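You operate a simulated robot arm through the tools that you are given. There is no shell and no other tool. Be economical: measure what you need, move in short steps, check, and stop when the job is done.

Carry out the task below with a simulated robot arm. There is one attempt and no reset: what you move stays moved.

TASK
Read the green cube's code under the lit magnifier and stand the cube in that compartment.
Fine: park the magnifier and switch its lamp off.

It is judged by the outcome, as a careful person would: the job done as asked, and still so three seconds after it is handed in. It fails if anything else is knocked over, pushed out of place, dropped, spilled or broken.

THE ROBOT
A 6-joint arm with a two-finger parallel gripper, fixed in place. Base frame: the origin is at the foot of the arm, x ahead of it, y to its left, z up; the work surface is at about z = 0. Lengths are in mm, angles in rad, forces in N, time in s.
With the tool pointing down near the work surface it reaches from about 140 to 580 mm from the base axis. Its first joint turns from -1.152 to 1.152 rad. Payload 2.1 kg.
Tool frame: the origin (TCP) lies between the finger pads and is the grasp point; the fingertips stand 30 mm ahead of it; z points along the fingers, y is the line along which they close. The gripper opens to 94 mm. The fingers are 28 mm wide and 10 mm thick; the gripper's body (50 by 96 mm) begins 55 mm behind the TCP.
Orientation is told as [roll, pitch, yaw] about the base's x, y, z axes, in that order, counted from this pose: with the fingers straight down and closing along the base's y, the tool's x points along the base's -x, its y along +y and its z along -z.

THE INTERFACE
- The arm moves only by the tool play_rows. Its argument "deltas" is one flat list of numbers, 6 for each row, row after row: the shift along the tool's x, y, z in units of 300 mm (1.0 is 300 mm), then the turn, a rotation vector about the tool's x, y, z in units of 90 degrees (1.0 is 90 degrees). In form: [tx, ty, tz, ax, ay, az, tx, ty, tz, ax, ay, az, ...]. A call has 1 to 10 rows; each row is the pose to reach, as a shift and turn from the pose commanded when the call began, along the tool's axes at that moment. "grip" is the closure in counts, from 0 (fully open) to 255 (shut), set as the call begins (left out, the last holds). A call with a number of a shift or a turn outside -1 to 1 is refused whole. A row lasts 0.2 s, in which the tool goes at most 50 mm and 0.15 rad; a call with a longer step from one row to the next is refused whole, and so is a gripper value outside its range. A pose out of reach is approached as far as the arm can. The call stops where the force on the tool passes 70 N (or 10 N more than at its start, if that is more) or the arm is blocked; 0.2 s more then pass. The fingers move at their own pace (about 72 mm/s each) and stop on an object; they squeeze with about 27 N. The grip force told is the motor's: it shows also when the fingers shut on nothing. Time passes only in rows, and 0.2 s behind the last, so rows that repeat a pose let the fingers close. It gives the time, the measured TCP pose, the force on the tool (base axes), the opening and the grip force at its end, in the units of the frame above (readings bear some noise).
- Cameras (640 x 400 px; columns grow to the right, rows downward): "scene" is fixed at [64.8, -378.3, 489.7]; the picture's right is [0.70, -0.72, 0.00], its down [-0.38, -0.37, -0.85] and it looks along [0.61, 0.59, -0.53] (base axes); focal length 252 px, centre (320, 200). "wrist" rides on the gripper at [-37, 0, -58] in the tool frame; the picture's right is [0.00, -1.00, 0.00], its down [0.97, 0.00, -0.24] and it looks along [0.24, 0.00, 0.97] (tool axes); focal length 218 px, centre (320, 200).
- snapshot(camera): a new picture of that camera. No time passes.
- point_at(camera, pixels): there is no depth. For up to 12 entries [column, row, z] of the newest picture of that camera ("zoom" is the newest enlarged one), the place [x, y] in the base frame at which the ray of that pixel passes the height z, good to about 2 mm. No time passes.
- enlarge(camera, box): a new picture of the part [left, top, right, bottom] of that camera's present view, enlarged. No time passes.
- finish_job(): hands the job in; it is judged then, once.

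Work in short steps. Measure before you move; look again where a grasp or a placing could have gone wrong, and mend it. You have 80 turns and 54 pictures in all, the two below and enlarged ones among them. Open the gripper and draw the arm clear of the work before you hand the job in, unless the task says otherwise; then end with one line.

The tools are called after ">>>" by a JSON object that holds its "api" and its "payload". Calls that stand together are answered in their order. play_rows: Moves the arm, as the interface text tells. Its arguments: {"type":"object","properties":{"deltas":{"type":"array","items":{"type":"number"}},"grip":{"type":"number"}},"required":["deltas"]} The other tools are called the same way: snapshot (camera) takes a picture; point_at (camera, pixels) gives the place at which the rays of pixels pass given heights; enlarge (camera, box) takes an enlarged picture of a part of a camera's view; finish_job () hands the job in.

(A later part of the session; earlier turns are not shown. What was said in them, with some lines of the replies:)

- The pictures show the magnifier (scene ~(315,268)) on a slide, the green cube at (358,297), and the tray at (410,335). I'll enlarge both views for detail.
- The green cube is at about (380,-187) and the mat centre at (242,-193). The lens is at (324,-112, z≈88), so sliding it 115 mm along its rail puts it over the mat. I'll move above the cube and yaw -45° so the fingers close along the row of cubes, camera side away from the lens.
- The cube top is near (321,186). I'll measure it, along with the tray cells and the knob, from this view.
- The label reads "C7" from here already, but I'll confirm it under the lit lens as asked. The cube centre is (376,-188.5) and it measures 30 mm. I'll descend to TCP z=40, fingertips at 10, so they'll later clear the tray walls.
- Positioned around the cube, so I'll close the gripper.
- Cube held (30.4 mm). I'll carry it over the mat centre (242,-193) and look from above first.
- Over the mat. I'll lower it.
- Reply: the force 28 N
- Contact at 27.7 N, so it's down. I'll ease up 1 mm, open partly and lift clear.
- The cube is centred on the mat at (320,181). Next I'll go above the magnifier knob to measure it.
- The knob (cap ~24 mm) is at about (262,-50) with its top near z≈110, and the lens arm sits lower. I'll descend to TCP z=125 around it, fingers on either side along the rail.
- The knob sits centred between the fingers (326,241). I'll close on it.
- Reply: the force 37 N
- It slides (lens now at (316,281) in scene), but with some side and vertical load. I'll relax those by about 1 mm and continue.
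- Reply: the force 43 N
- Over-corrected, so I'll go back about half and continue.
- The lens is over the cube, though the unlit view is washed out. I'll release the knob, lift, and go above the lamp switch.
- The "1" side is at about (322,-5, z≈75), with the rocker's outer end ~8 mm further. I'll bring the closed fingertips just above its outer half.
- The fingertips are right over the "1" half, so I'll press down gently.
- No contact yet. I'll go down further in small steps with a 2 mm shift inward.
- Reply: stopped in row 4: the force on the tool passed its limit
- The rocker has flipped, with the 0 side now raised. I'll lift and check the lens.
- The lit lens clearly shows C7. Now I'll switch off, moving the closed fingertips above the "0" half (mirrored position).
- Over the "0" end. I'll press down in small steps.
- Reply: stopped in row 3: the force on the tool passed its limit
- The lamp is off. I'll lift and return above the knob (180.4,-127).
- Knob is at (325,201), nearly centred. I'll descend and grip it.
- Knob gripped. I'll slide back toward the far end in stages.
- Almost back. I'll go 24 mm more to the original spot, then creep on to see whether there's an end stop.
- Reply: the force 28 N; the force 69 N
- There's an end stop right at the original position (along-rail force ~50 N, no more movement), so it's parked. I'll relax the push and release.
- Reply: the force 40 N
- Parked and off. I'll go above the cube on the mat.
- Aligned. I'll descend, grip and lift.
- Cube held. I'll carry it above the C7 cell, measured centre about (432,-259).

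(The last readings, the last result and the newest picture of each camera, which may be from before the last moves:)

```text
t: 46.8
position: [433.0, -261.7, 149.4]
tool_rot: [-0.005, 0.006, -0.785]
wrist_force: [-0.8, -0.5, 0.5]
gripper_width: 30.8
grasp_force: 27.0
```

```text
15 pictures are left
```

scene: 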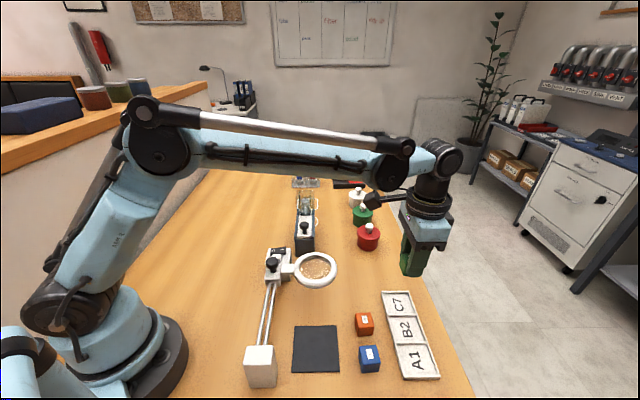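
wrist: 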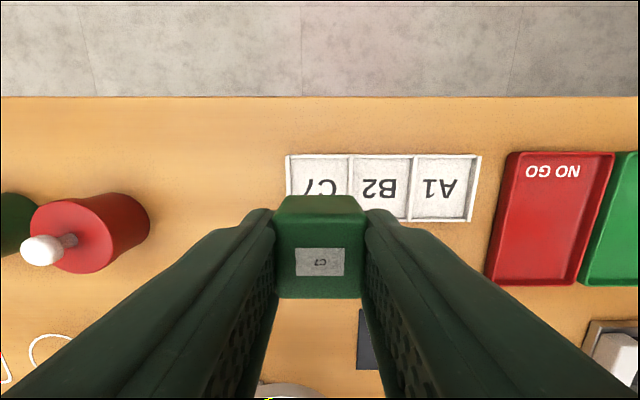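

>>> {"api": "point_at", "payload": {"camera": "wrist", "pixels": [[286, 155, 8], [350, 155, 8], [350, 218, 8], [480, 155, 8], [473, 221, 8], [320, 187, 4]]}}

>>> {"api": "enlarge", "payload": {"camera": "scene", "box": [370, 280, 450, 330]}}

>>> {"api": "point_at", "payload": {"camera": "scene", "pixels": [[382, 292, 8], [410, 291, 8], [388, 316, 8], [417, 316, 8], [399, 303, 4]]}}

```text
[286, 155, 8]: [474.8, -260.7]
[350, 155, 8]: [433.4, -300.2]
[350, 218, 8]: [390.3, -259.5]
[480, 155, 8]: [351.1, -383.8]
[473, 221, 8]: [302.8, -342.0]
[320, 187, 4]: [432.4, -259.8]
```

```text
8.00 times, centred on (410, 305) of scene
```

zoom: 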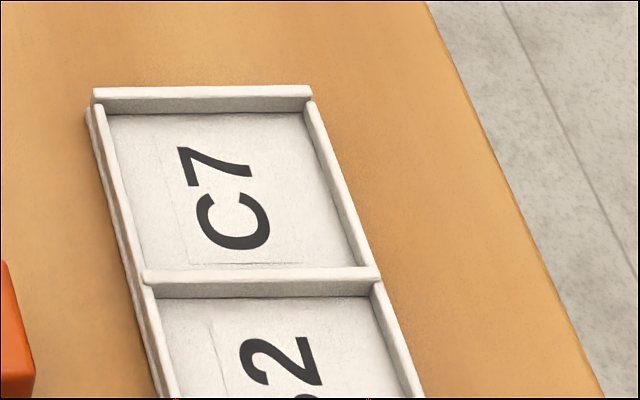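

```text
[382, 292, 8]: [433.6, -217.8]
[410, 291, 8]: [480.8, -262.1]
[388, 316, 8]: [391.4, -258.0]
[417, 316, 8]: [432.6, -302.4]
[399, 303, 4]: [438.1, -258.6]
```

The cell centre from both cameras is about (433,-260). I'll shift 1–2 mm and lower, creeping at the end.

>>> {"api": "play_rows", "payload": {"deltas": [0.003, 0.003, 0.1, 0, 0, 0, 0.003, 0.003, 0.2, 0, 0, 0, 0.003, 0.003, 0.28, 0, 0, 0, 0.003, 0.003, 0.315, 0, 0, 0, 0.003, 0.003, 0.325, 0, 0, 0, 0.003, 0.003, 0.335, 0, 0, 0]}}

```text
t: 48.1
position: [431.8, -258.8, 49.2]
tool_rot: [-0.004, 0.005, -0.786]
wrist_force: [-0.3, 0.3, 0.1]
gripper_width: 30.9
grasp_force: 27.6
```

>>> {"api": "play_rows", "payload": {"deltas": [0, 0, 0.006, 0, 0, 0, 0, 0, 0.012, 0, 0, 0, 0, 0, 0.016, 0, 0, 0]}}

>>> {"api": "enlarge", "payload": {"camera": "scene", "box": [370, 260, 450, 330]}}

```text
t: 49.0
position: [433.3, -257.8, 42.6]
tool_rot: [-0.002, 0.005, -0.785]
wrist_force: [0.4, 0.2, 4.7]
gripper_width: 30.7
grasp_force: 27.3
```

```text
5.71 times, centred on (410, 295) of scene
```

zoom: 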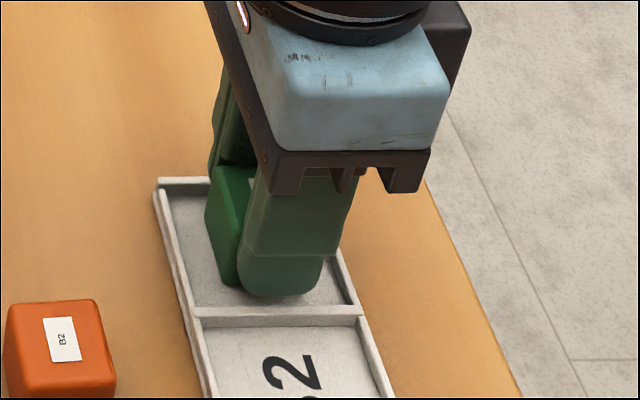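

The cube touches the floor (4.7 N) inside the C7 cell. I'll open slightly and lift straight up.

>>> {"api": "play_rows", "payload": {"deltas": [0, 0, 0, 0, 0, 0, 0, 0, 0, 0, 0, 0, 0, 0, 0, 0, 0, 0], "grip": 150}}

>>> {"api": "play_rows", "payload": {"deltas": [0, 0, -0.04, 0, 0, 0, 0, 0, -0.1, 0, 0, 0, 0, 0, -0.2, 0, 0, 0, 0, 0, -0.33, 0, 0, 0, 0, 0, -0.46, 0, 0, 0]}}

>>> {"api": "play_rows", "payload": {"deltas": [0.1, 0, -0.05, 0, 0, 0, 0.2, 0, -0.1, 0, 0, 0, 0.3, 0, -0.15, 0, 0, 0, 0.4, 0, -0.2, 0, 0, 0], "grip": 0}}

>>> {"api": "snapshot", "payload": {"camera": "scene"}}

>>> {"api": "enlarge", "payload": {"camera": "scene", "box": [350, 270, 450, 350]}}

>>> {"api": "enlarge", "payload": {"camera": "scene", "box": [240, 230, 360, 310]}}

```text
t: 49.8
position: [433.4, -258.7, 42.9]
tool_rot: [-0.003, 0.005, -0.787]
wrist_force: [-0.2, 0.3, 0.1]
gripper_width: 38.5
grasp_force: 0.1
```

```text
t: 51.0
position: [434.7, -256.0, 182.1]
tool_rot: [-0.003, 0.006, -0.785]
wrist_force: [-0.3, -0.2, 0.6]
gripper_width: 38.7
grasp_force: 0.1
```

```text
t: 52.0
position: [348.2, -176.4, 243.1]
tool_rot: [-0.004, 0.004, -0.785]
wrist_force: [-0.4, 0.1, -0.7]
gripper_width: 94.0
grasp_force: 0.1
```

```text
12 pictures are left
```

scene: 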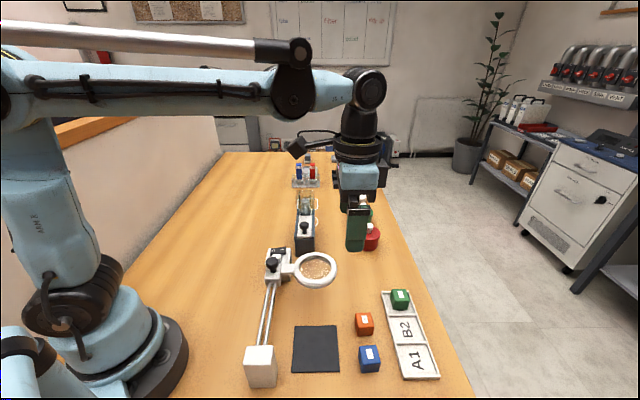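

```text
5.00 times, centred on (400, 310) of scene
```

zoom: 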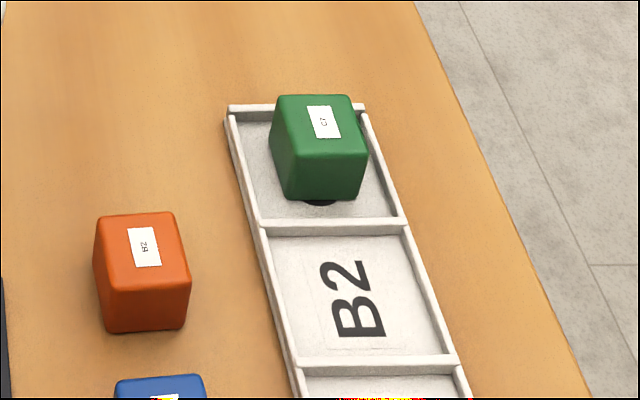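

```text
5.00 times, centred on (300, 270) of scene
```

zoom: 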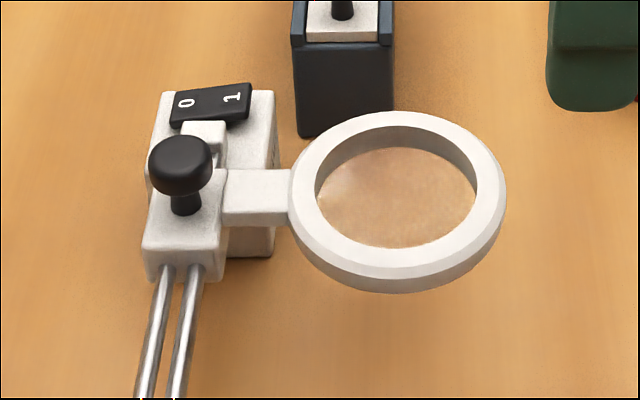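

The cube stands flat in C7, the lens is back at its starting pixels, the lamp is off, and the arm is clear with the gripper open. I'll hand it in.

>>> {"api": "finish_job", "payload": {}}

```text
The job is handed in.
```

The green cube read C7 under the lit magnifier and now stands in compartment C7; the magnifier is parked against its end stop and its lamp is off.
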